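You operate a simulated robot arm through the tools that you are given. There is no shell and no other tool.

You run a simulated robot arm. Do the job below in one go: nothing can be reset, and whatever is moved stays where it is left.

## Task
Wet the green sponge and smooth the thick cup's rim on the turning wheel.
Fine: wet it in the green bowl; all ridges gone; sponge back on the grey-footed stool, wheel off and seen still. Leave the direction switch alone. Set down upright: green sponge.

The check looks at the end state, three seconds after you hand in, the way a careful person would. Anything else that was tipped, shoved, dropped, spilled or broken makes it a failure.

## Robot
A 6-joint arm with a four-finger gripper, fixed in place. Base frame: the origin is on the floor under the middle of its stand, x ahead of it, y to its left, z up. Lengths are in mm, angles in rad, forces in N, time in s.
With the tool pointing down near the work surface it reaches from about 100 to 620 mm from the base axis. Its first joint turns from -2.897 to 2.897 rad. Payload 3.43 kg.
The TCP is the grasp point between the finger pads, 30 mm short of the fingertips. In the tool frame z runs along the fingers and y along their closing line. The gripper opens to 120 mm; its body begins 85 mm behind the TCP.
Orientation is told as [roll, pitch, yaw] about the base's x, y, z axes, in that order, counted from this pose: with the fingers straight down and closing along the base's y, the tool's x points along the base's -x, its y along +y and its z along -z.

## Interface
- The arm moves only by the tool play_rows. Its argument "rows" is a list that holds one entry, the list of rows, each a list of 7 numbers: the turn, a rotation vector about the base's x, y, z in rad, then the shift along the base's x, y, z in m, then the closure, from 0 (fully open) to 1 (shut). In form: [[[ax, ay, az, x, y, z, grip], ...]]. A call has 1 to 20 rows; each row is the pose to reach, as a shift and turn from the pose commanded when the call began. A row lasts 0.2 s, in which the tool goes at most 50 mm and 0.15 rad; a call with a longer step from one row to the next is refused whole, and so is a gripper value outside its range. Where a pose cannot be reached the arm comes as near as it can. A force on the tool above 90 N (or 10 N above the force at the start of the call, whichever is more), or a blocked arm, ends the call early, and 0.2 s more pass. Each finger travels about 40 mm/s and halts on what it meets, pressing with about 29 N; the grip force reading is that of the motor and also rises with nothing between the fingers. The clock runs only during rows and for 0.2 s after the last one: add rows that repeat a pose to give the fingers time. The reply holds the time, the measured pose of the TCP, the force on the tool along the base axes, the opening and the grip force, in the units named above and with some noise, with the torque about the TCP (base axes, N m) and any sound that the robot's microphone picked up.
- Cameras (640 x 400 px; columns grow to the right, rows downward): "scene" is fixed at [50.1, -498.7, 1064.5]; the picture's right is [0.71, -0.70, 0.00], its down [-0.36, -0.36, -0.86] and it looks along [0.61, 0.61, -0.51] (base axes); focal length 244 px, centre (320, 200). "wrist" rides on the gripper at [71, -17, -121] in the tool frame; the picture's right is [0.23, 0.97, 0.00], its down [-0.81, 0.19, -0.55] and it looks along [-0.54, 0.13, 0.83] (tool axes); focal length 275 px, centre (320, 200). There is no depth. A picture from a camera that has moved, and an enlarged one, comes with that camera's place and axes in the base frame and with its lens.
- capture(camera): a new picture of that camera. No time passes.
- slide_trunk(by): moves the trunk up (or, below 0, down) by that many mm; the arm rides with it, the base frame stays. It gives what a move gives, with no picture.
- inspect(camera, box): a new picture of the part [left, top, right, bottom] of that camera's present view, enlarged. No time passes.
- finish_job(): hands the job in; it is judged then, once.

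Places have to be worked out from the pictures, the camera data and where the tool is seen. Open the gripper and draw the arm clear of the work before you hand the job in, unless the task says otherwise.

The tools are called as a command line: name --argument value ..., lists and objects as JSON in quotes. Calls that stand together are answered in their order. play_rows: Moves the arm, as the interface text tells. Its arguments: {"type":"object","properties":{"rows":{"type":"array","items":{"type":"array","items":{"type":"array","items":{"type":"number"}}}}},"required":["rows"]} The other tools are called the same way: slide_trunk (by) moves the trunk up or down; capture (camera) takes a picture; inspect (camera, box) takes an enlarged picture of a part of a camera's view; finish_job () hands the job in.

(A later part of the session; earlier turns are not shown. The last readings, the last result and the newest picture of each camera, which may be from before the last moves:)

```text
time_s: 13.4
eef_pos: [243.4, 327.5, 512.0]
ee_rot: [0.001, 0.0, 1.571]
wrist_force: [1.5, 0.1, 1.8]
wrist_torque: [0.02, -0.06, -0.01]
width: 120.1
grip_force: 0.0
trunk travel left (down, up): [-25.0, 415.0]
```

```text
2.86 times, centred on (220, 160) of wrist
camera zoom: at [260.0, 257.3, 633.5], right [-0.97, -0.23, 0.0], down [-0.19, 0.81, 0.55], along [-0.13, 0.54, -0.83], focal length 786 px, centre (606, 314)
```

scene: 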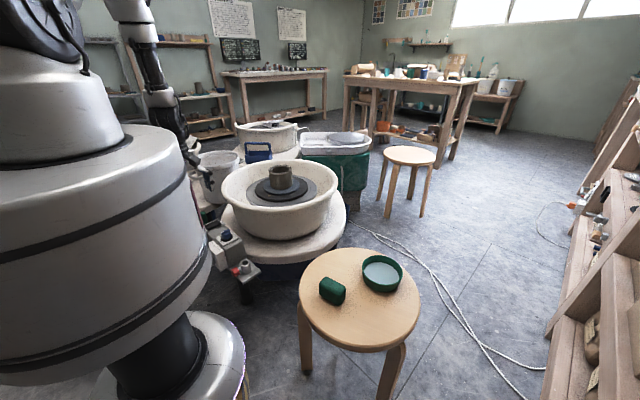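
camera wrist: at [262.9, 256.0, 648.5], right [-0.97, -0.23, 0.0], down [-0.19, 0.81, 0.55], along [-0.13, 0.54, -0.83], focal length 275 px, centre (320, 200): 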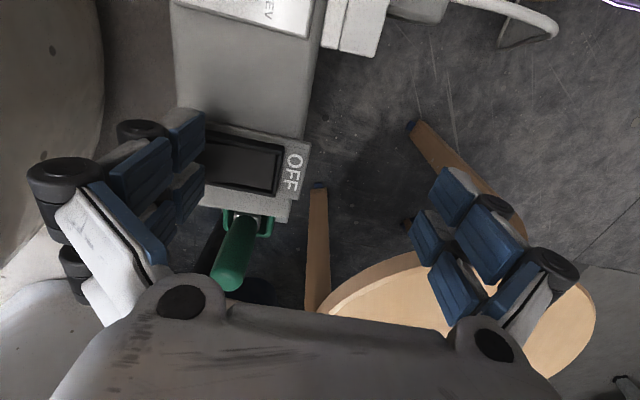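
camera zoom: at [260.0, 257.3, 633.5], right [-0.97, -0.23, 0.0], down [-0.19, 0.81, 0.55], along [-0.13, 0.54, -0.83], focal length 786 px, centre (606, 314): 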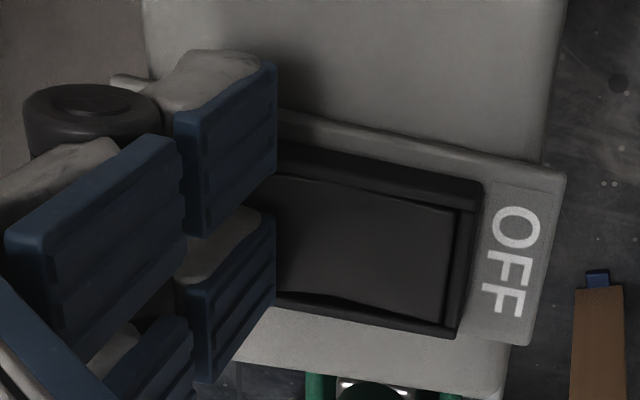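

A slight upward force of about 2 N suggests first contact with the paddle. I press further down by a few millimetres.

play_rows --rows '[[[0, 0, 0, 0, 0, -0.002, 0], [0, 0, 0, 0, 0, -0.004, 0], [0, 0, 0, 0, 0, -0.005, 0], [0, 0, 0, 0, 0, -0.005, 0]]]'

inspect --camera "scene" --box '[215, 190, 265, 240]'

```text
time_s: 14.4
eef_pos: [243.9, 328.9, 508.7]
ee_rot: [-0.001, -0.005, 1.57]
wrist_force: [11.8, -2.5, 19.5]
wrist_torque: [0.17, -1.23, -0.36]
width: 120.6
grip_force: 0.3
trunk travel left (down, up): [-25.0, 415.0]
```

```text
8.00 times, centred on (240, 215) of scene
camera zoom: at [50.1, -498.7, 1064.5], right [0.71, -0.7, 0.0], down [-0.36, -0.36, -0.86], along [0.61, 0.61, -0.51], focal length 1956 px, centre (960, 80)
```

zoom: 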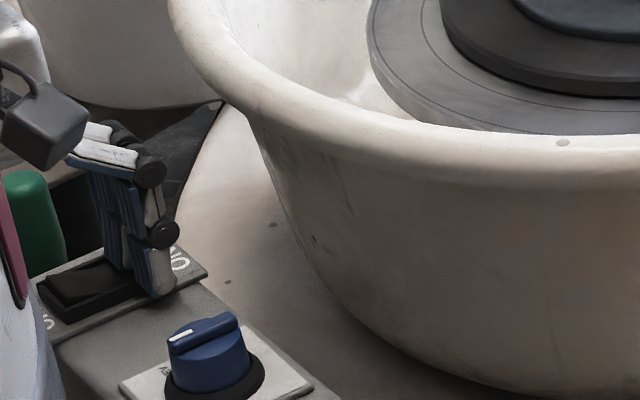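

The pin mark on the wheel has moved and the rocker tips the other way, so the wheel has started. I lift straight up now.

play_rows --rows '[[[0, 0, 0, 0, 0, 0.01, 0], [0, 0, 0, 0, 0, 0.03, 0], [0, 0, 0, -0.005, 0, 0.06, 0], [0, 0, 0, -0.005, 0, 0.1, 0], [0, 0, 0, -0.005, 0, 0.14, 0], [0, 0, 0, -0.005, 0, 0.18, 0]]]'

inspect --camera "scene" --box '[200, 140, 350, 260]'

```text
time_s: 15.8
eef_pos: [238.6, 325.4, 688.8]
ee_rot: [0.0, 0.0, 1.571]
wrist_force: [-0.7, -1.1, -0.8]
wrist_torque: [0.03, -0.04, -0.01]
width: 120.0
grip_force: 0.0
trunk travel left (down, up): [-25.0, 415.0]
```

```text
3.33 times, centred on (275, 200) of scene
camera zoom: at [50.1, -498.7, 1064.5], right [0.71, -0.7, 0.0], down [-0.36, -0.36, -0.86], along [0.61, 0.61, -0.51], focal length 815 px, centre (470, 200)
```

zoom: 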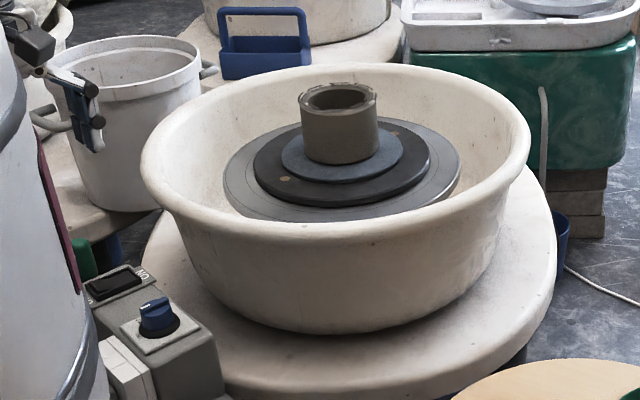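

The wheel is on (the rocker is over to ON and the pin mark moves). Now I travel to above the sponge, turning a little more so the fingers close across its narrow side.

play_rows --rows '[[[0, 0, 0.02, 0.015, -0.03, 0.03, 0], [0, 0, 0.04, 0.03, -0.065, 0.05, 0], [0, 0, 0.06, 0.045, -0.105, 0.06, 0], [0, 0, 0.08, 0.06, -0.145, 0.06, 0], [0, 0, 0.1, 0.075, -0.187, 0.06, 0], [0, 0, 0.12, 0.09, -0.23, 0.06, 0], [0, 0, 0.14, 0.105, -0.273, 0.06, 0], [0, 0, 0.16, 0.12, -0.316, 0.06, 0], [0, 0, 0.181, 0.135, -0.359, 0.06, 0], [0, 0, 0.181, 0.15, -0.4, 0.05, 0], [0, 0, 0.181, 0.16, -0.44, 0.03, 0], [0, 0, 0.181, 0.17, -0.475, 0.005, 0], [0, 0, 0.181, 0.174, -0.505, -0.02, 0], [0, 0, 0.181, 0.174, -0.511, -0.05, 0], [0, 0, 0.181, 0.174, -0.511, -0.05, 0]]]'

capture --camera "wrist"

inspect --camera "scene" --box '[220, 150, 420, 330]'

```text
time_s: 19.0
eef_pos: [409.2, -182.6, 639.3]
ee_rot: [0.001, -0.003, 1.751]
wrist_force: [-0.9, -0.2, 0.3]
wrist_torque: [0.01, -0.03, -0.01]
width: 120.1
grip_force: 0.0
trunk travel left (down, up): [-25.0, 415.0]
```

```text
taken
camera wrist: at [439.6, -250.0, 759.7], right [-0.92, -0.4, 0.0], down [-0.33, 0.76, 0.55], along [-0.22, 0.51, -0.83], focal length 275 px, centre (320, 200)
```

wrist: 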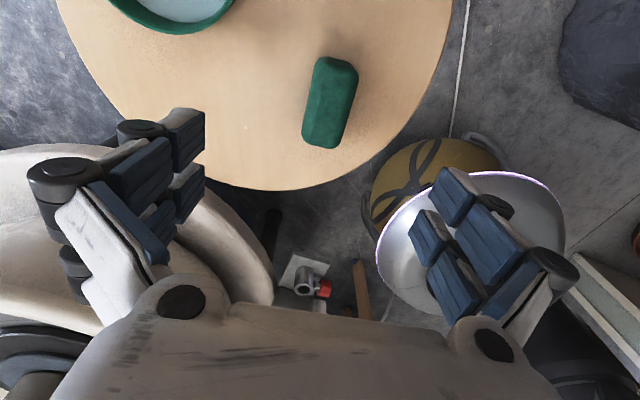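

```text
2.22 times, centred on (320, 240) of scene
camera zoom: at [50.1, -498.7, 1064.5], right [0.71, -0.7, 0.0], down [-0.36, -0.36, -0.86], along [0.61, 0.61, -0.51], focal length 543 px, centre (320, 111)
```

zoom: 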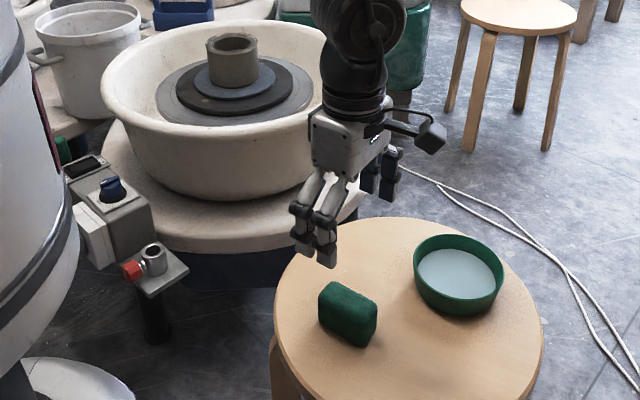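

I zoom on the sponge from this pose to refine its position and heading.

inspect --camera "wrist" --box '[280, 40, 380, 160]'

inspect --camera "scene" --box '[300, 220, 370, 320]'

```text
3.33 times, centred on (330, 100) of wrist
camera zoom: at [439.6, -250.0, 759.7], right [-0.92, -0.4, 0.0], down [-0.33, 0.76, 0.55], along [-0.22, 0.51, -0.83], focal length 918 px, centre (287, 533)
```

zoom: 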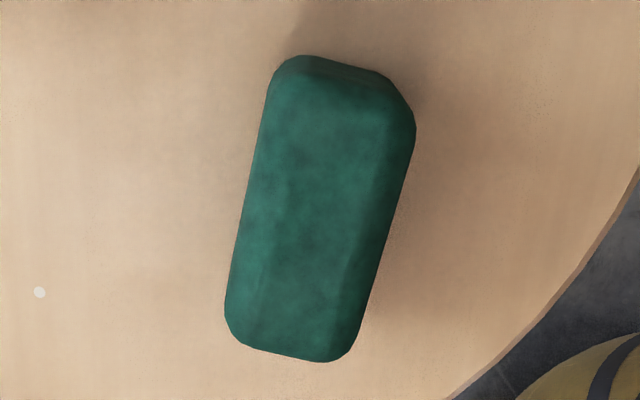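

```text
4.00 times, centred on (335, 270) of scene
camera zoom: at [50.1, -498.7, 1064.5], right [0.71, -0.7, 0.0], down [-0.36, -0.36, -0.86], along [0.61, 0.61, -0.51], focal length 978 px, centre (260, -80)
```

zoom: 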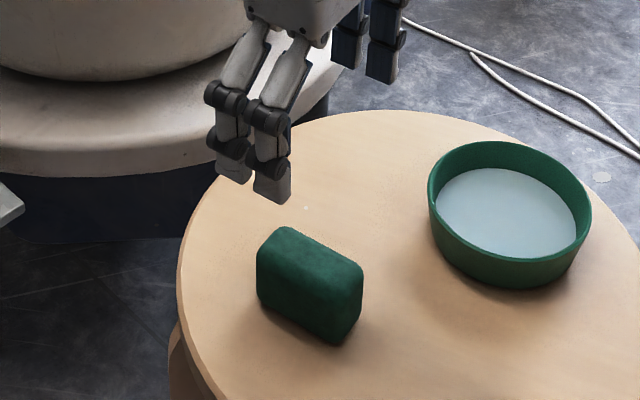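

The sponge centre refines to about (407, -189.5), heading about 12° off y, and the stool surface to about z 460. I descend with open fingers to TCP z≈505 around the sponge.

play_rows --rows '[[[0, 0, 0.03, -0.002, -0.007, -0.03, 0], [0, 0, 0.03, -0.002, -0.007, -0.065, 0], [0, 0, 0.03, -0.002, -0.007, -0.095, 0], [0, 0, 0.03, -0.002, -0.007, -0.115, 0], [0, 0, 0.03, -0.002, -0.007, -0.128, 0], [0, 0, 0.03, -0.002, -0.007, -0.135, 0], [0, 0, 0.03, -0.002, -0.007, -0.135, 0]]]'

capture --camera "wrist"

inspect --camera "scene" --box '[290, 220, 390, 320]'

```text
time_s: 20.6
eef_pos: [410.4, -189.8, 503.0]
ee_rot: [0.0, 0.001, 1.782]
wrist_force: [0.2, 0.1, 0.1]
wrist_torque: [0.01, -0.01, 0.02]
width: 120.3
grip_force: 0.0
trunk travel left (down, up): [-25.0, 415.0]
```

```text
taken
camera wrist: at [442.8, -256.7, 623.4], right [-0.9, -0.43, 0.0], down [-0.36, 0.75, 0.55], along [-0.24, 0.5, -0.83], focal length 275 px, centre (320, 200)
```

wrist: 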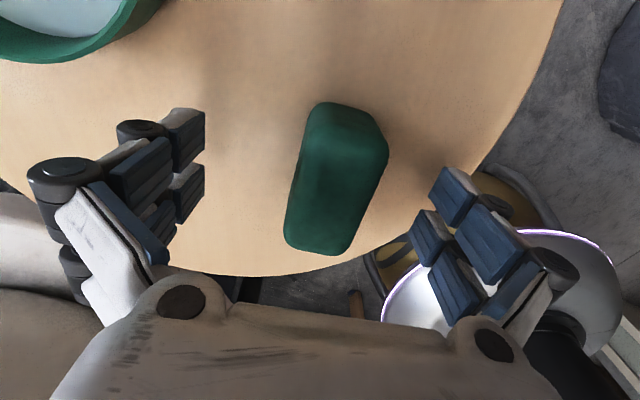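

```text
4.00 times, centred on (340, 270) of scene
camera zoom: at [50.1, -498.7, 1064.5], right [0.71, -0.7, 0.0], down [-0.36, -0.36, -0.86], along [0.61, 0.61, -0.51], focal length 978 px, centre (240, -80)
```

zoom: 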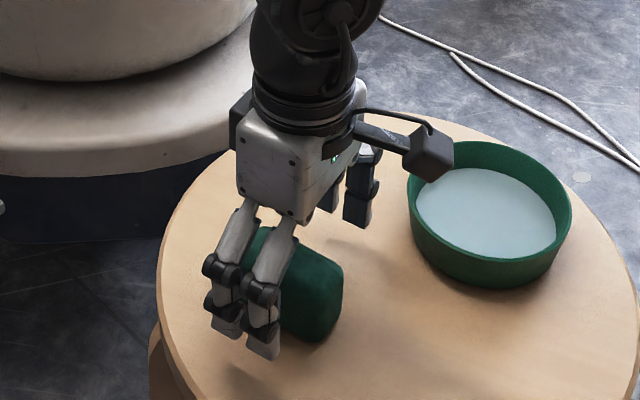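

The sponge sits between the finger pairs. I zoom in to check centring before closing.

inspect --camera "wrist" --box '[250, 80, 430, 270]'

```text
2.11 times, centred on (340, 175) of wrist
camera zoom: at [442.8, -256.7, 623.4], right [-0.9, -0.43, 0.0], down [-0.36, 0.75, 0.55], along [-0.24, 0.5, -0.83], focal length 580 px, centre (278, 253)
```

zoom: 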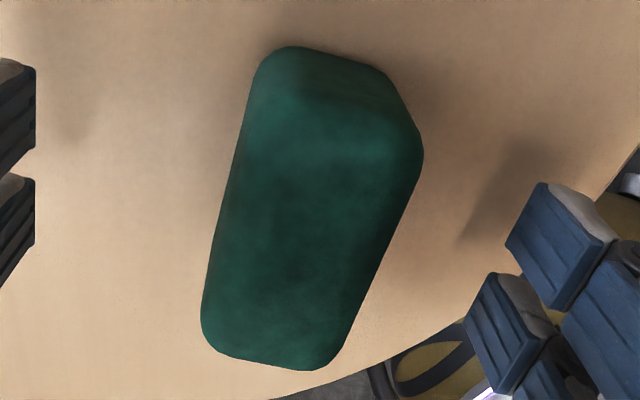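

The sponge is about 4–5 mm off the tool centre; I correct that and the heading slightly, then close gradually and watch the width and grip force.

play_rows --rows '[[[0, 0, 0.04, -0.0035, 0.0025, 0, 0], [0, 0, 0.04, -0.0035, 0.0025, 0, 0.2], [0, 0, 0.04, -0.0035, 0.0025, 0, 0.4], [0, 0, 0.04, -0.0035, 0.0025, 0, 0.6], [0, 0, 0.04, -0.0035, 0.0025, 0, 0.65], [0, 0, 0.04, -0.0035, 0.0025, 0, 0.65], [0, 0, 0.04, -0.0035, 0.0025, 0, 0.65]]]'

capture --camera "wrist"

inspect --camera "scene" --box '[290, 220, 390, 320]'

```text
time_s: 22.2
eef_pos: [408.4, -186.6, 503.0]
ee_rot: [0.0, -0.001, 1.821]
wrist_force: [0.2, 0.0, 0.9]
wrist_torque: [0.0, 0.04, -0.02]
width: 42.1
grip_force: 0.2
trunk travel left (down, up): [-25.0, 415.0]
```

```text
taken
camera wrist: at [441.5, -252.1, 623.5], right [-0.89, -0.46, 0.0], down [-0.39, 0.74, 0.55], along [-0.26, 0.49, -0.83], focal length 275 px, centre (320, 200)
```

wrist: 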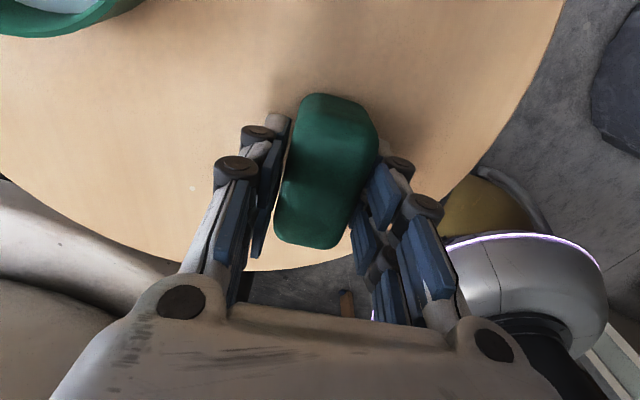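

```text
4.00 times, centred on (340, 270) of scene
camera zoom: at [50.1, -498.7, 1064.5], right [0.71, -0.7, 0.0], down [-0.36, -0.36, -0.86], along [0.61, 0.61, -0.51], focal length 978 px, centre (240, -80)
```

zoom: 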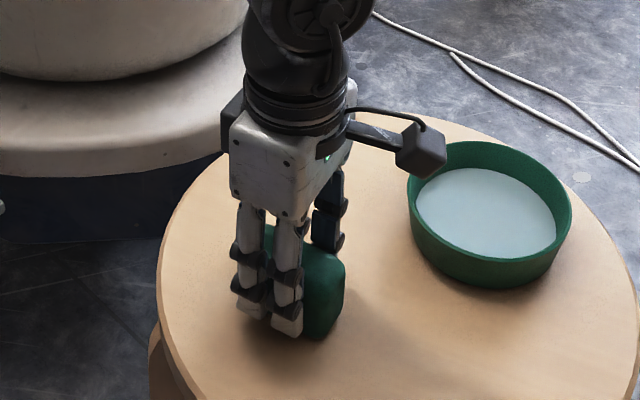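

The fingers are at 42 mm, just short of gripping. I raise 3 mm for clearance over the stool and close further.

play_rows --rows '[[[0, 0, 0, 0, 0, 0.003, 0.65], [0, 0, 0, 0, 0, 0.003, 0.68], [0, 0, 0, 0, 0, 0.003, 0.71], [0, 0, 0, 0, 0, 0.003, 0.74], [0, 0, 0, 0, 0, 0.003, 0.74], [0, 0, 0, 0, 0, 0.003, 0.74]]]'

inspect --camera "wrist" --box '[200, 80, 460, 290]'

```text
time_s: 23.6
eef_pos: [408.4, -187.5, 506.2]
ee_rot: [0.001, -0.001, 1.822]
wrist_force: [0.5, 1.0, -0.4]
wrist_torque: [0.0, 0.02, 0.0]
width: 39.0
grip_force: 29.4
trunk travel left (down, up): [-25.0, 415.0]
```

```text
1.90 times, centred on (330, 185) of wrist
camera zoom: at [441.5, -251.8, 627.1], right [-0.89, -0.46, 0.0], down [-0.39, 0.74, 0.55], along [-0.26, 0.49, -0.83], focal length 524 px, centre (301, 229)
```

zoom: 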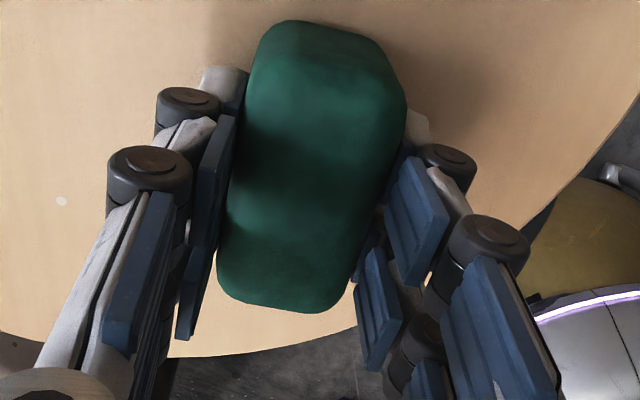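

The grip holds at 39 mm width with 29 N. I lift the sponge 80 mm and check that it is held and how far it hangs below the fingertips.

play_rows --rows '[[[0, 0, 0, 0, 0, 0.01, 0.74], [0, 0, 0, 0, 0, 0.03, 0.74], [0, 0, 0, 0, 0, 0.06, 0.74], [0, 0, 0, 0, 0, 0.09, 0.74], [0, 0, 0, 0, 0, 0.09, 0.74]]]'

inspect --camera "wrist" --box '[200, 80, 460, 290]'

inspect --camera "scene" --box '[290, 200, 370, 290]'

capture --camera "scene"

```text
time_s: 24.8
eef_pos: [407.2, -188.0, 594.5]
ee_rot: [0.001, 0.001, 1.822]
wrist_force: [0.1, 0.2, -0.3]
wrist_torque: [-0.01, -0.01, 0.03]
width: 39.2
grip_force: 29.5
trunk travel left (down, up): [-25.0, 415.0]
```

```text
1.90 times, centred on (330, 185) of wrist
camera zoom: at [440.4, -253.5, 714.9], right [-0.89, -0.46, 0.0], down [-0.39, 0.74, 0.55], along [-0.26, 0.49, -0.83], focal length 524 px, centre (301, 229)
```

zoom: 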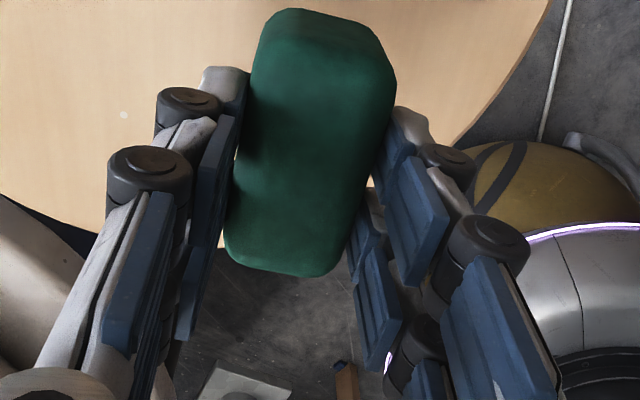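

```text
4.44 times, centred on (330, 245) of scene
camera zoom: at [50.1, -498.7, 1064.5], right [0.71, -0.7, 0.0], down [-0.36, -0.36, -0.86], along [0.61, 0.61, -0.51], focal length 1087 px, centre (276, 0)
```

zoom: 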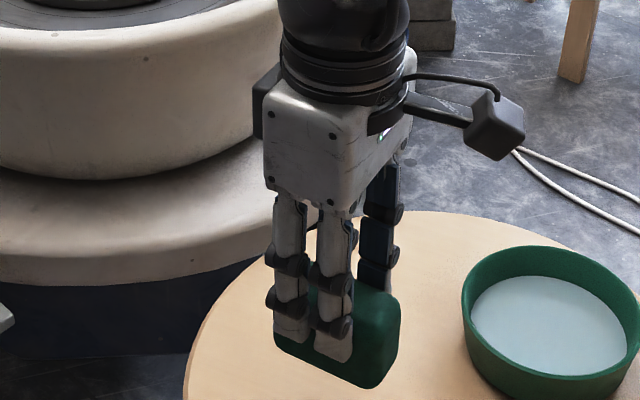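

```text
taken
```

scene: 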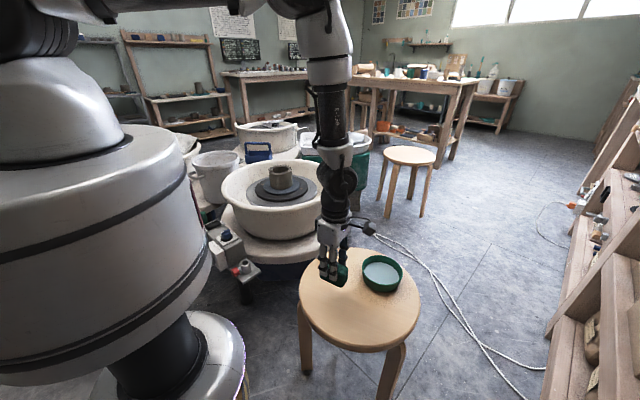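

The sponge is lifted but seems to sit a bit lower in the fingers than before. I hold for a second and compare to see whether it is still slipping.

play_rows --rows '[[[0, 0, 0, 0, 0, 0, 0.76], [0, 0, 0, 0, 0, 0, 0.78], [0, 0, 0, 0, 0, 0, 0.8], [0, 0, 0, 0, 0, 0, 0.8], [0, 0, 0, 0, 0, 0, 0.8]]]'

inspect --camera "wrist" --box '[200, 80, 460, 290]'

inspect --camera "scene" --box '[305, 240, 365, 300]'

```text
time_s: 26.0
eef_pos: [407.0, -188.9, 594.0]
ee_rot: [0.0, 0.0, 1.823]
wrist_force: [0.6, 0.3, -0.4]
wrist_torque: [0.01, 0.01, 0.0]
width: 39.2
grip_force: 29.1
trunk travel left (down, up): [-25.0, 415.0]
```

```text
1.90 times, centred on (330, 185) of wrist
camera zoom: at [440.7, -253.5, 714.7], right [-0.89, -0.46, 0.0], down [-0.39, 0.74, 0.55], along [-0.26, 0.49, -0.83], focal length 524 px, centre (301, 229)
```

zoom: 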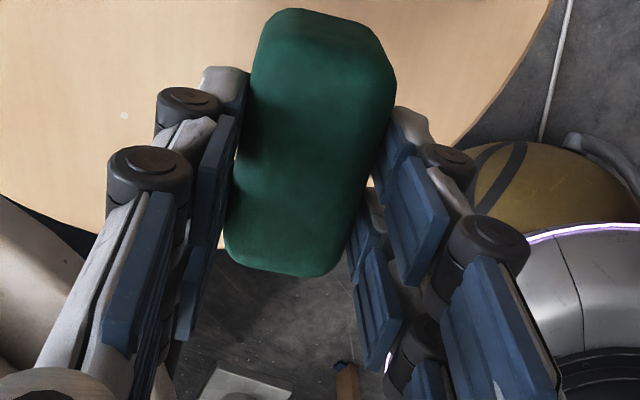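

```text
6.67 times, centred on (335, 270) of scene
camera zoom: at [50.1, -498.7, 1064.5], right [0.71, -0.7, 0.0], down [-0.36, -0.36, -0.86], along [0.61, 0.61, -0.51], focal length 1630 px, centre (220, -267)
```

zoom: 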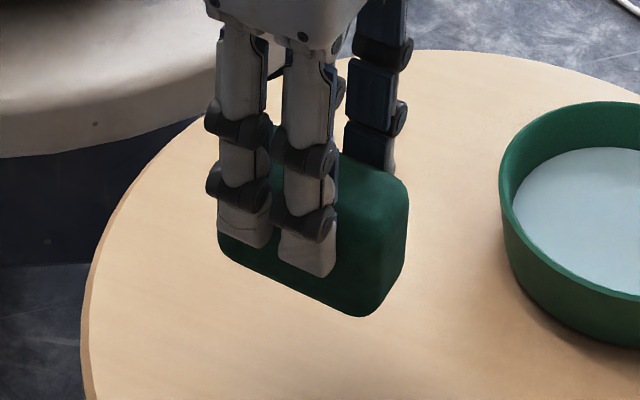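

The sponge is stable now, hanging about 25 mm below the fingertips (bottom ≈ 56 mm below the TCP). I carry it level to above the bowl centre and check the reach there.

play_rows --rows '[[[0, 0, 0, 0.02, -0.008, 0, 0.8], [0, 0, 0, 0.05, -0.019, 0, 0.8], [0, 0, 0, 0.085, -0.032, 0, 0.8], [0, 0, 0, 0.12, -0.045, 0, 0.8], [0, 0, 0, 0.148, -0.055, 0, 0.8], [0, 0, 0, 0.164, -0.06, 0, 0.8], [0, 0, 0, 0.164, -0.06, 0, 0.8], [0, 0, 0, 0.164, -0.06, 0, 0.8]]]'

capture --camera "wrist"

inspect --camera "scene" --box '[300, 190, 440, 310]'

```text
time_s: 27.8
eef_pos: [572.4, -248.1, 596.3]
ee_rot: [0.0, 0.001, 1.823]
wrist_force: [0.2, 0.3, -1.0]
wrist_torque: [-0.02, -0.03, -0.01]
width: 39.3
grip_force: 28.9
trunk travel left (down, up): [-25.0, 415.0]
```

```text
taken
camera wrist: at [605.1, -312.1, 717.2], right [-0.89, -0.46, 0.0], down [-0.39, 0.74, 0.55], along [-0.26, 0.49, -0.83], focal length 275 px, centre (320, 200)
```

wrist: 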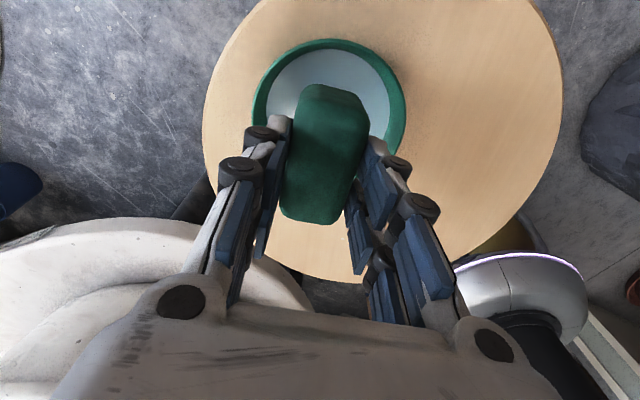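

```text
3.33 times, centred on (370, 250) of scene
camera zoom: at [50.1, -498.7, 1064.5], right [0.71, -0.7, 0.0], down [-0.36, -0.36, -0.86], along [0.61, 0.61, -0.51], focal length 815 px, centre (153, 33)
```

zoom: 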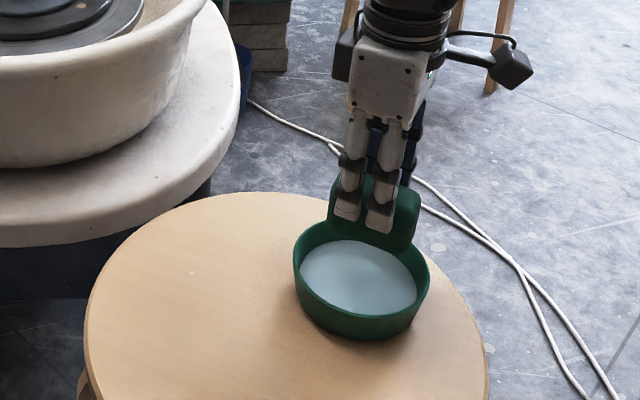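

The arm reaches the bowl centre. I zoom on the wrist view to measure how the bowl sits relative to the sponge before dipping.

inspect --camera "wrist" --box '[220, 20, 440, 240]'

inspect --camera "scene" --box '[350, 230, 420, 300]'

```text
1.82 times, centred on (330, 130) of wrist
camera zoom: at [605.1, -312.1, 717.2], right [-0.89, -0.46, 0.0], down [-0.39, 0.74, 0.55], along [-0.26, 0.49, -0.83], focal length 500 px, centre (302, 327)
```

zoom: 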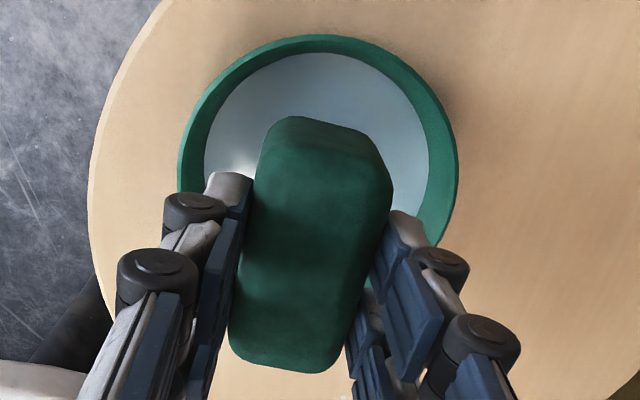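

```text
5.71 times, centred on (385, 265) of scene
camera zoom: at [50.1, -498.7, 1064.5], right [0.71, -0.7, 0.0], down [-0.36, -0.36, -0.86], along [0.61, 0.61, -0.51], focal length 1397 px, centre (-51, -171)
```

zoom: 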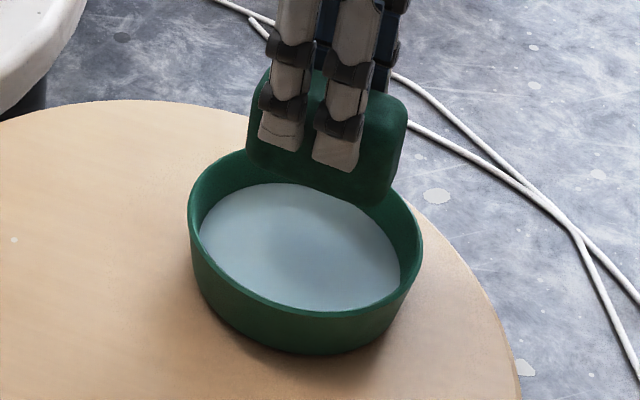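

Combining both views, the bowl centre is nearer (566, -248). I shift 6 mm toward the robot and lower to about z 535, then look again.

play_rows --rows '[[[0, 0, 0, -0.006, 0, -0.005, 0.8], [0, 0, 0, -0.006, 0, -0.025, 0.8], [0, 0, 0, -0.006, 0, -0.045, 0.8], [0, 0, 0, -0.006, 0, -0.058, 0.8], [0, 0, 0, -0.006, 0, -0.061, 0.8], [0, 0, 0, -0.006, 0, -0.061, 0.8]]]'

inspect --camera "wrist" --box '[220, 20, 440, 240]'

inspect --camera "scene" --box '[350, 230, 420, 300]'

```text
time_s: 29.2
eef_pos: [565.5, -247.0, 535.1]
ee_rot: [-0.001, 0.001, 1.821]
wrist_force: [0.6, 0.2, -1.0]
wrist_torque: [0.01, -0.03, -0.01]
width: 39.1
grip_force: 29.3
trunk travel left (down, up): [-25.0, 415.0]
```

```text
1.82 times, centred on (330, 130) of wrist
camera zoom: at [599.3, -313.2, 654.8], right [-0.89, -0.46, 0.0], down [-0.39, 0.74, 0.55], along [-0.26, 0.49, -0.83], focal length 500 px, centre (302, 327)
```

zoom: 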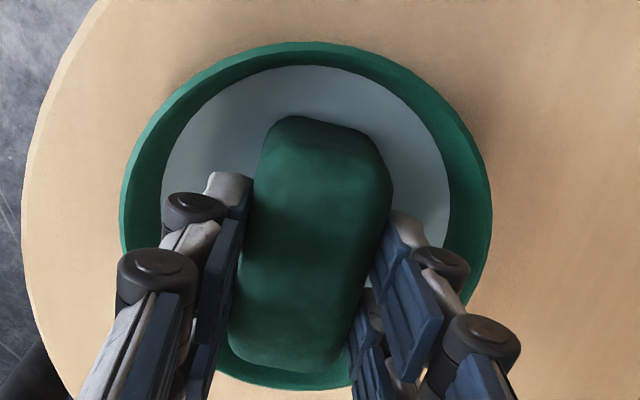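

```text
5.71 times, centred on (385, 265) of scene
camera zoom: at [50.1, -498.7, 1064.5], right [0.71, -0.7, 0.0], down [-0.36, -0.36, -0.86], along [0.61, 0.61, -0.51], focal length 1397 px, centre (-51, -171)
```

zoom: 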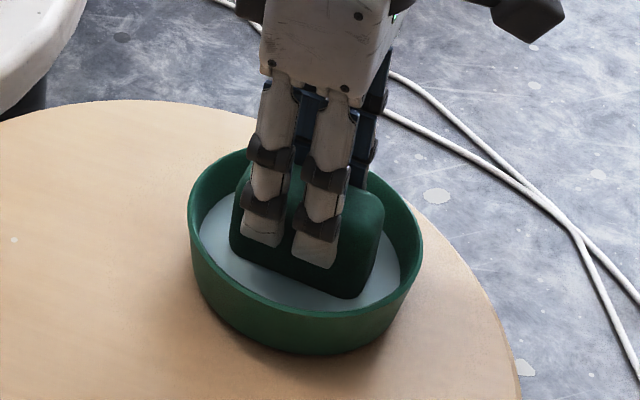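

The sponge is well centred over the water. I lower it slowly into the water, watching the vertical force for the bowl's floor.

play_rows --rows '[[[0, 0, 0, 0, 0, -0.003, 0.8], [0, 0, 0, 0, 0, -0.006, 0.8], [0, 0, 0, 0, 0, -0.009, 0.8], [0, 0, 0, 0, 0, -0.011, 0.8], [0, 0, 0, 0, 0, -0.011, 0.8]]]'

inspect --camera "wrist" --box '[220, 20, 440, 240]'

inspect --camera "scene" --box '[350, 230, 420, 300]'

```text
time_s: 30.4
eef_pos: [566.7, -248.2, 527.8]
ee_rot: [-0.009, 0.007, 1.822]
wrist_force: [-4.7, -2.2, 39.2]
wrist_torque: [-0.17, 0.17, -0.02]
width: 39.2
grip_force: 28.7
trunk travel left (down, up): [-25.0, 415.0]
```

```text
1.82 times, centred on (330, 130) of wrist
camera zoom: at [598.9, -313.1, 649.5], right [-0.89, -0.46, -0.01], down [-0.39, 0.74, 0.55], along [-0.25, 0.49, -0.84], focal length 500 px, centre (302, 327)
```

zoom: 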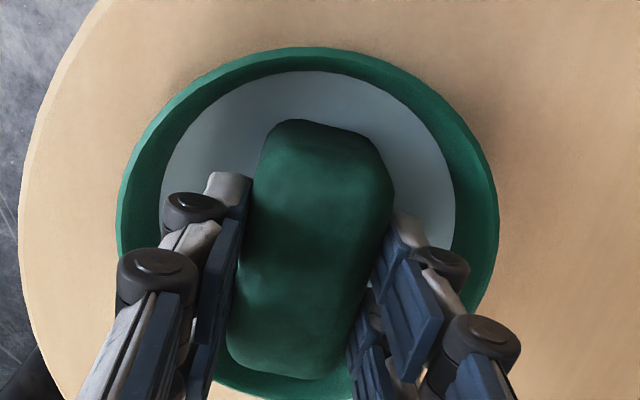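

```text
5.71 times, centred on (385, 265) of scene
camera zoom: at [50.1, -498.7, 1064.5], right [0.71, -0.7, 0.0], down [-0.36, -0.36, -0.86], along [0.61, 0.61, -0.51], focal length 1397 px, centre (-51, -171)
```

zoom: 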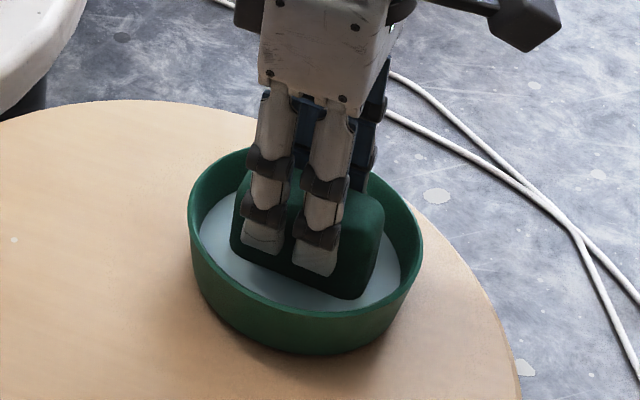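

The sponge bottom rests on the bowl floor with more force than I want (39 N). I ease up about 3 mm to light contact and let it soak for a second.

play_rows --rows '[[[0, 0, 0, 0, 0, 0.003, 0.8], [0, 0, 0, 0, 0, 0.004, 0.8], [0, 0, 0, 0, 0, 0.004, 0.8], [0, 0, 0, 0, 0, 0.004, 0.8], [0, 0, 0, 0, 0, 0.004, 0.8], [0, 0, 0, 0, 0, 0.004, 0.8]]]'

inspect --camera "wrist" --box '[220, 20, 440, 240]'

inspect --camera "scene" --box '[350, 230, 420, 300]'

```text
time_s: 31.8
eef_pos: [565.0, -244.8, 528.5]
ee_rot: [-0.001, -0.001, 1.822]
wrist_force: [5.7, -1.6, 16.6]
wrist_torque: [-0.35, -0.45, -0.01]
width: 39.0
grip_force: 29.5
trunk travel left (down, up): [-25.0, 415.0]
```

```text
1.82 times, centred on (330, 130) of wrist
camera zoom: at [598.6, -311.0, 649.0], right [-0.89, -0.47, 0.0], down [-0.39, 0.74, 0.55], along [-0.26, 0.49, -0.83], focal length 500 px, centre (302, 327)
```

zoom: 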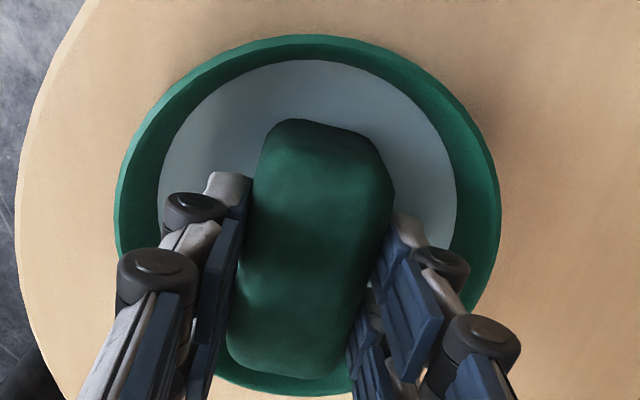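

```text
5.71 times, centred on (385, 265) of scene
camera zoom: at [50.1, -498.7, 1064.5], right [0.71, -0.7, 0.0], down [-0.36, -0.36, -0.86], along [0.61, 0.61, -0.51], focal length 1397 px, centre (-51, -171)
```

zoom: 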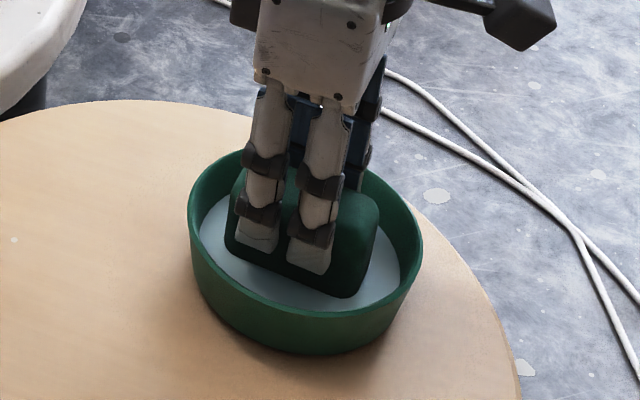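

Still 17 N; I ease up a bit more, soak briefly, then lift straight out slowly.

play_rows --rows '[[[0, 0, 0, 0, 0, 0.002, 0.8], [0, 0, 0, 0, 0, 0.002, 0.8], [0, 0, 0, 0, 0, 0.002, 0.8], [0, 0, 0, 0, 0, 0.002, 0.8], [0, 0, 0, 0, 0, 0.006, 0.8], [0, 0, 0, 0, 0, 0.015, 0.8], [0, 0, 0, 0, 0, 0.03, 0.8], [0, 0, 0, 0, 0, 0.05, 0.8], [0, 0, 0, 0, 0, 0.07, 0.8], [0, 0, 0, 0, 0, 0.07, 0.8]]]'

inspect --camera "wrist" --box '[220, 20, 440, 240]'

inspect --camera "scene" --box '[340, 210, 420, 300]'

```text
time_s: 34.0
eef_pos: [564.0, -246.1, 598.6]
ee_rot: [-0.001, 0.002, 1.822]
wrist_force: [0.4, 0.2, 0.1]
wrist_torque: [-0.02, 0.01, -0.07]
width: 39.3
grip_force: 29.2
trunk travel left (down, up): [-25.0, 415.0]
```

```text
1.82 times, centred on (330, 130) of wrist
camera zoom: at [597.9, -311.2, 718.6], right [-0.89, -0.46, 0.0], down [-0.39, 0.74, 0.55], along [-0.26, 0.49, -0.83], focal length 500 px, centre (302, 327)
```

zoom: 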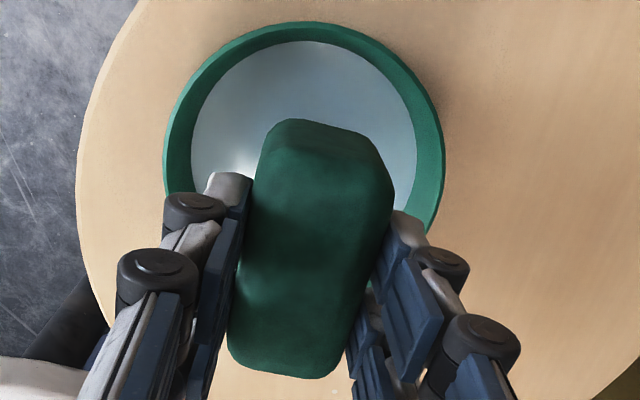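

```text
4.44 times, centred on (380, 255) of scene
camera zoom: at [50.1, -498.7, 1064.5], right [0.71, -0.7, 0.0], down [-0.36, -0.36, -0.86], along [0.61, 0.61, -0.51], focal length 1087 px, centre (53, -44)
```

zoom: 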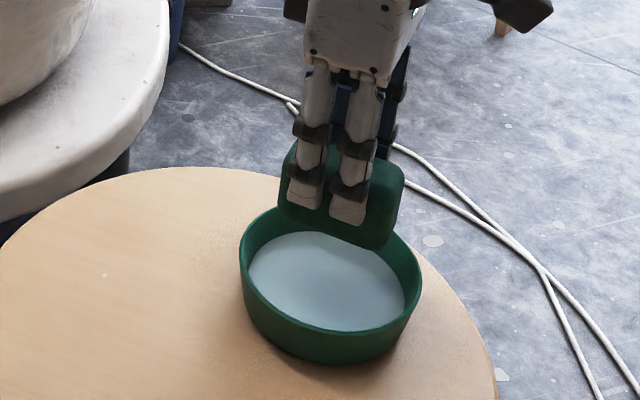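

The sponge looks darker (wet) and the bowl has not moved. Now I raise it and swing over toward the cup, staying well above the basin, turning so the sponge's narrow side points radially.

play_rows --rows '[[[0, 0, 0.01, 0, 0, 0.03, 0.8], [0, 0, 0.02, 0, 0.01, 0.07, 0.8], [0, 0, 0.04, -0.005, 0.03, 0.11, 0.8], [0, 0, 0.06, -0.01, 0.062, 0.14, 0.8], [0, 0, 0.08, -0.015, 0.1, 0.165, 0.8], [0, 0, 0.1, -0.02, 0.14, 0.175, 0.8], [0, 0, 0.12, -0.025, 0.183, 0.18, 0.8], [0, 0, 0.14, -0.03, 0.227, 0.18, 0.8], [0, 0, 0.16, -0.033, 0.271, 0.18, 0.8], [0, 0, 0.18, -0.035, 0.315, 0.18, 0.8], [0, 0, 0.19, -0.037, 0.358, 0.18, 0.8], [0, 0, 0.2, -0.038, 0.4, 0.18, 0.8], [0, 0, 0.21, -0.039, 0.435, 0.18, 0.8], [0, 0, 0.21, -0.039, 0.46, 0.18, 0.8], [0, 0, 0.21, -0.039, 0.47, 0.18, 0.8], [0, 0, 0.21, -0.039, 0.47, 0.18, 0.8]]]'

capture --camera "wrist"

inspect --camera "scene" --box '[210, 100, 360, 220]'

```text
time_s: 37.4
eef_pos: [525.5, 221.7, 777.7]
ee_rot: [0.0, 0.0, 2.031]
wrist_force: [0.3, -0.9, -0.2]
wrist_torque: [-0.05, 0.03, 0.0]
width: 39.3
grip_force: 29.2
trunk travel left (down, up): [-25.0, 415.0]
```

```text
taken
camera wrist: at [571.9, 165.8, 897.4], right [-0.77, -0.64, 0.0], down [-0.53, 0.64, 0.55], along [-0.35, 0.42, -0.83], focal length 275 px, centre (320, 200)
```

wrist: 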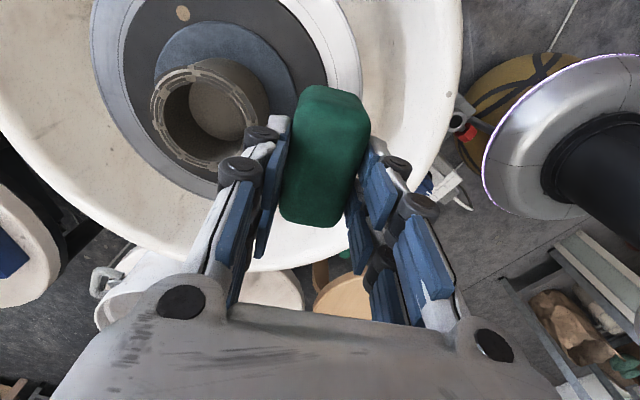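

```text
3.33 times, centred on (285, 160) of scene
camera zoom: at [50.1, -498.7, 1064.5], right [0.71, -0.7, 0.0], down [-0.36, -0.36, -0.86], along [0.61, 0.61, -0.51], focal length 815 px, centre (437, 333)
```

zoom: 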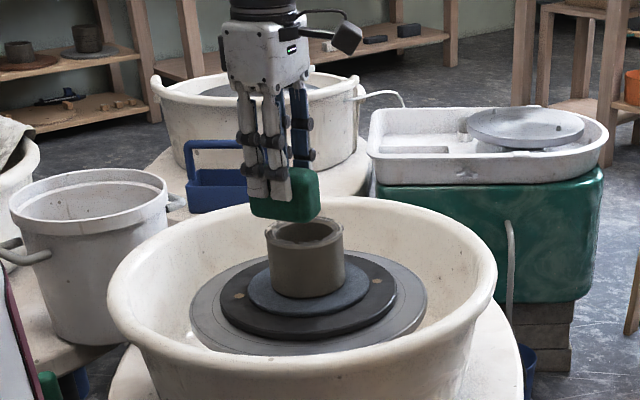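

The cup is clearly visible here. I zoom in on its rim to see the ridges and measure the rim centre and radii.

inspect --camera "wrist" --box '[140, 50, 290, 180]'

inspect --camera "scene" --box '[262, 150, 322, 200]'

```text
3.08 times, centred on (215, 115) of wrist
camera zoom: at [571.9, 165.8, 897.4], right [-0.77, -0.64, 0.0], down [-0.53, 0.64, 0.55], along [-0.35, 0.42, -0.83], focal length 847 px, centre (643, 462)
```

zoom: 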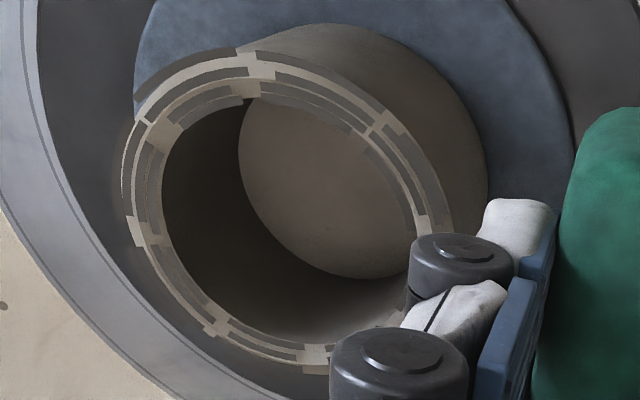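

```text
8.00 times, centred on (292, 175) of scene
camera zoom: at [50.1, -498.7, 1064.5], right [0.71, -0.7, 0.0], down [-0.36, -0.36, -0.86], along [0.61, 0.61, -0.51], focal length 1956 px, centre (544, 400)
```

zoom: 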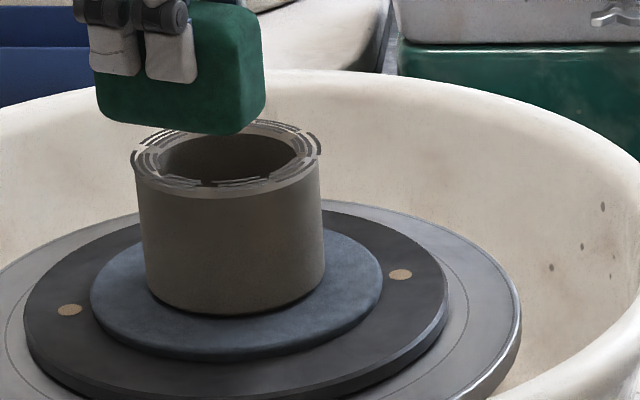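

The rim carries three rings of ridge segments, between about 35 and 49 mm radius, with the centre at about (598.5, 295.3, 651). I move the sponge to above the rim's near side, around (561, 277), keeping 30 mm of clearance.

play_rows --rows '[[[0, 0, 0, 0.008, 0.013, -0.005, 0.8], [0, 0, 0, 0.02, 0.03, -0.015, 0.8], [0, 0, 0, 0.03, 0.046, -0.028, 0.8], [0, 0, 0, 0.0355, 0.055, -0.035, 0.8], [0, 0, 0, 0.0355, 0.055, -0.035, 0.8], [0, 0, 0, 0.0355, 0.055, -0.035, 0.8]]]'

capture --camera "wrist"

inspect --camera "scene" --box '[250, 130, 320, 200]'

```text
time_s: 38.8
eef_pos: [560.9, 275.7, 740.2]
ee_rot: [0.001, 0.001, 2.031]
wrist_force: [0.5, 0.8, -0.5]
wrist_torque: [-0.02, 0.01, 0.01]
width: 38.8
grip_force: 28.7
trunk travel left (down, up): [-25.0, 415.0]
```

```text
taken
camera wrist: at [607.4, 219.2, 861.3], right [-0.77, -0.64, 0.0], down [-0.53, 0.64, 0.55], along [-0.35, 0.42, -0.83], focal length 275 px, centre (320, 200)
```

wrist: 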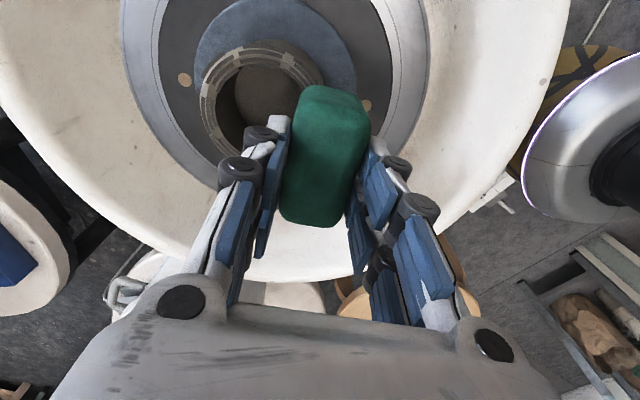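

```text
5.71 times, centred on (285, 165) of scene
camera zoom: at [50.1, -498.7, 1064.5], right [0.71, -0.7, 0.0], down [-0.36, -0.36, -0.86], along [0.61, 0.61, -0.51], focal length 1397 px, centre (520, 400)
```

zoom: 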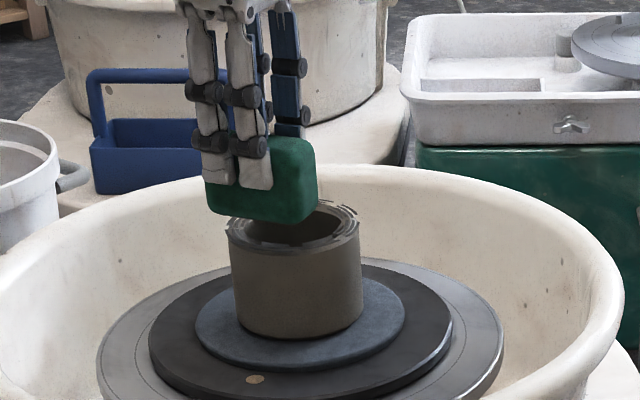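

Alignment looks right, with the cup centre about 42 mm beyond the sponge. I descend to about z 716, just short of the expected contact, and check the force.

play_rows --rows '[[[0, 0, 0, 0, 0.001, -0.008, 0.8], [0, 0, 0, 0, 0.001, -0.016, 0.8], [0, 0, 0, 0, 0.001, -0.021, 0.8], [0, 0, 0, 0, 0.001, -0.024, 0.8], [0, 0, 0, 0, 0.001, -0.024, 0.8]]]'

inspect --camera "scene" --box '[250, 130, 320, 200]'

inspect --camera "wrist" --box '[180, 30, 400, 240]'

```text
time_s: 40.0
eef_pos: [560.3, 278.2, 718.6]
ee_rot: [0.001, 0.001, 2.031]
wrist_force: [0.2, -0.1, 0.0]
wrist_torque: [0.01, -0.01, -0.01]
width: 39.1
grip_force: 29.1
trunk travel left (down, up): [-25.0, 415.0]
```

```text
5.71 times, centred on (285, 165) of scene
camera zoom: at [50.1, -498.7, 1064.5], right [0.71, -0.7, 0.0], down [-0.36, -0.36, -0.86], along [0.61, 0.61, -0.51], focal length 1397 px, centre (520, 400)
```

zoom: 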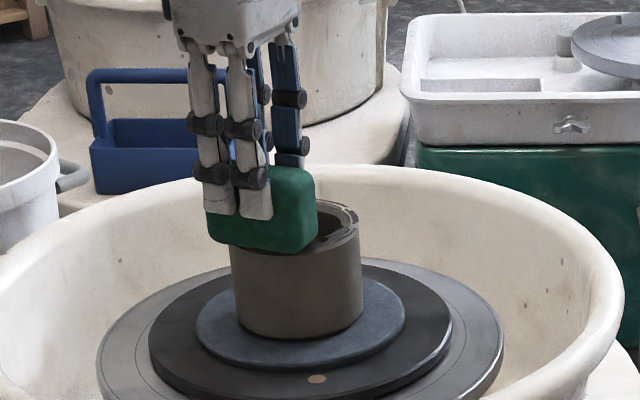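

```text
1.90 times, centred on (290, 135) of wrist
camera zoom: at [607.1, 222.2, 838.8], right [-0.77, -0.64, 0.0], down [-0.53, 0.64, 0.55], along [-0.35, 0.43, -0.83], focal length 524 px, centre (377, 324)
```

zoom: 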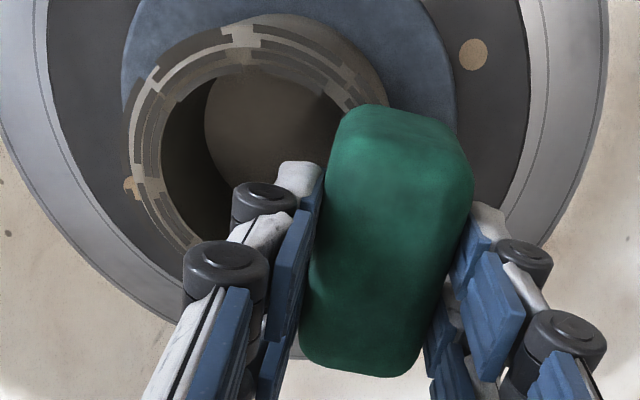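

No contact yet. I go down in 1 mm rows for 5 mm, then read the force.

play_rows --rows '[[[0, 0, 0, 0, 0, -0.001, 0.8], [0, 0, 0, 0, 0, -0.002, 0.8], [0, 0, 0, 0, 0, -0.003, 0.8], [0, 0, 0, 0, 0, -0.004, 0.8], [0, 0, 0, 0, 0, -0.004, 0.8]]]'

inspect --camera "scene" --box '[265, 150, 315, 200]'

```text
time_s: 41.2
eef_pos: [560.6, 277.9, 715.4]
ee_rot: [-0.001, 0.0, 2.032]
wrist_force: [0.1, -0.1, -0.5]
wrist_torque: [0.01, 0.0, -0.02]
width: 39.1
grip_force: 29.5
trunk travel left (down, up): [-25.0, 415.0]
```

```text
8.00 times, centred on (290, 175) of scene
camera zoom: at [50.1, -498.7, 1064.5], right [0.71, -0.7, 0.0], down [-0.36, -0.36, -0.86], along [0.61, 0.61, -0.51], focal length 1956 px, centre (560, 400)
```

zoom: 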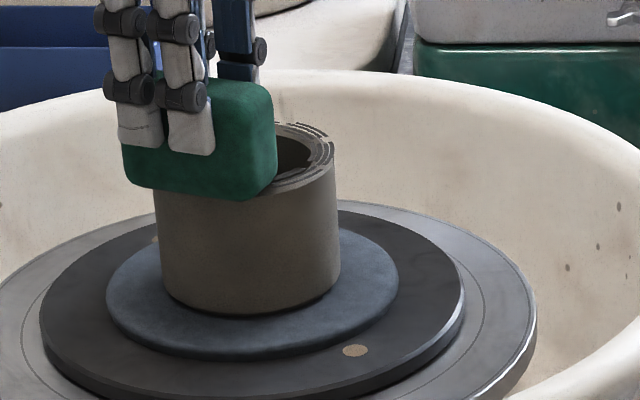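

Still free. I continue another 4 mm in 1 mm steps.

play_rows --rows '[[[0, 0, 0, 0, 0, -0.001, 0.8], [0, 0, 0, 0, 0, -0.002, 0.8], [0, 0, 0, 0, 0, -0.003, 0.8], [0, 0, 0, 0, 0, -0.004, 0.8], [0, 0, 0, 0, 0, -0.004, 0.8]]]'

inspect --camera "scene" --box '[265, 150, 315, 200]'

```text
time_s: 42.4
eef_pos: [562.1, 278.6, 711.7]
ee_rot: [-0.001, 0.001, 2.032]
wrist_force: [1.4, -2.2, 7.4]
wrist_torque: [-0.07, -0.14, 0.03]
width: 39.4
grip_force: 29.2
trunk travel left (down, up): [-25.0, 415.0]
```

```text
8.00 times, centred on (290, 175) of scene
camera zoom: at [50.1, -498.7, 1064.5], right [0.71, -0.7, 0.0], down [-0.36, -0.36, -0.86], along [0.61, 0.61, -0.51], focal length 1956 px, centre (560, 400)
```

zoom: 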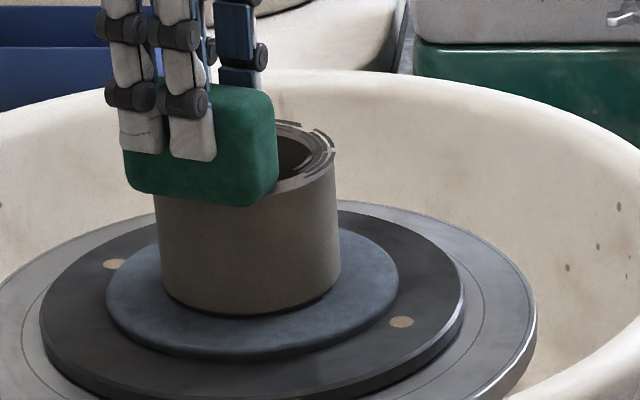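

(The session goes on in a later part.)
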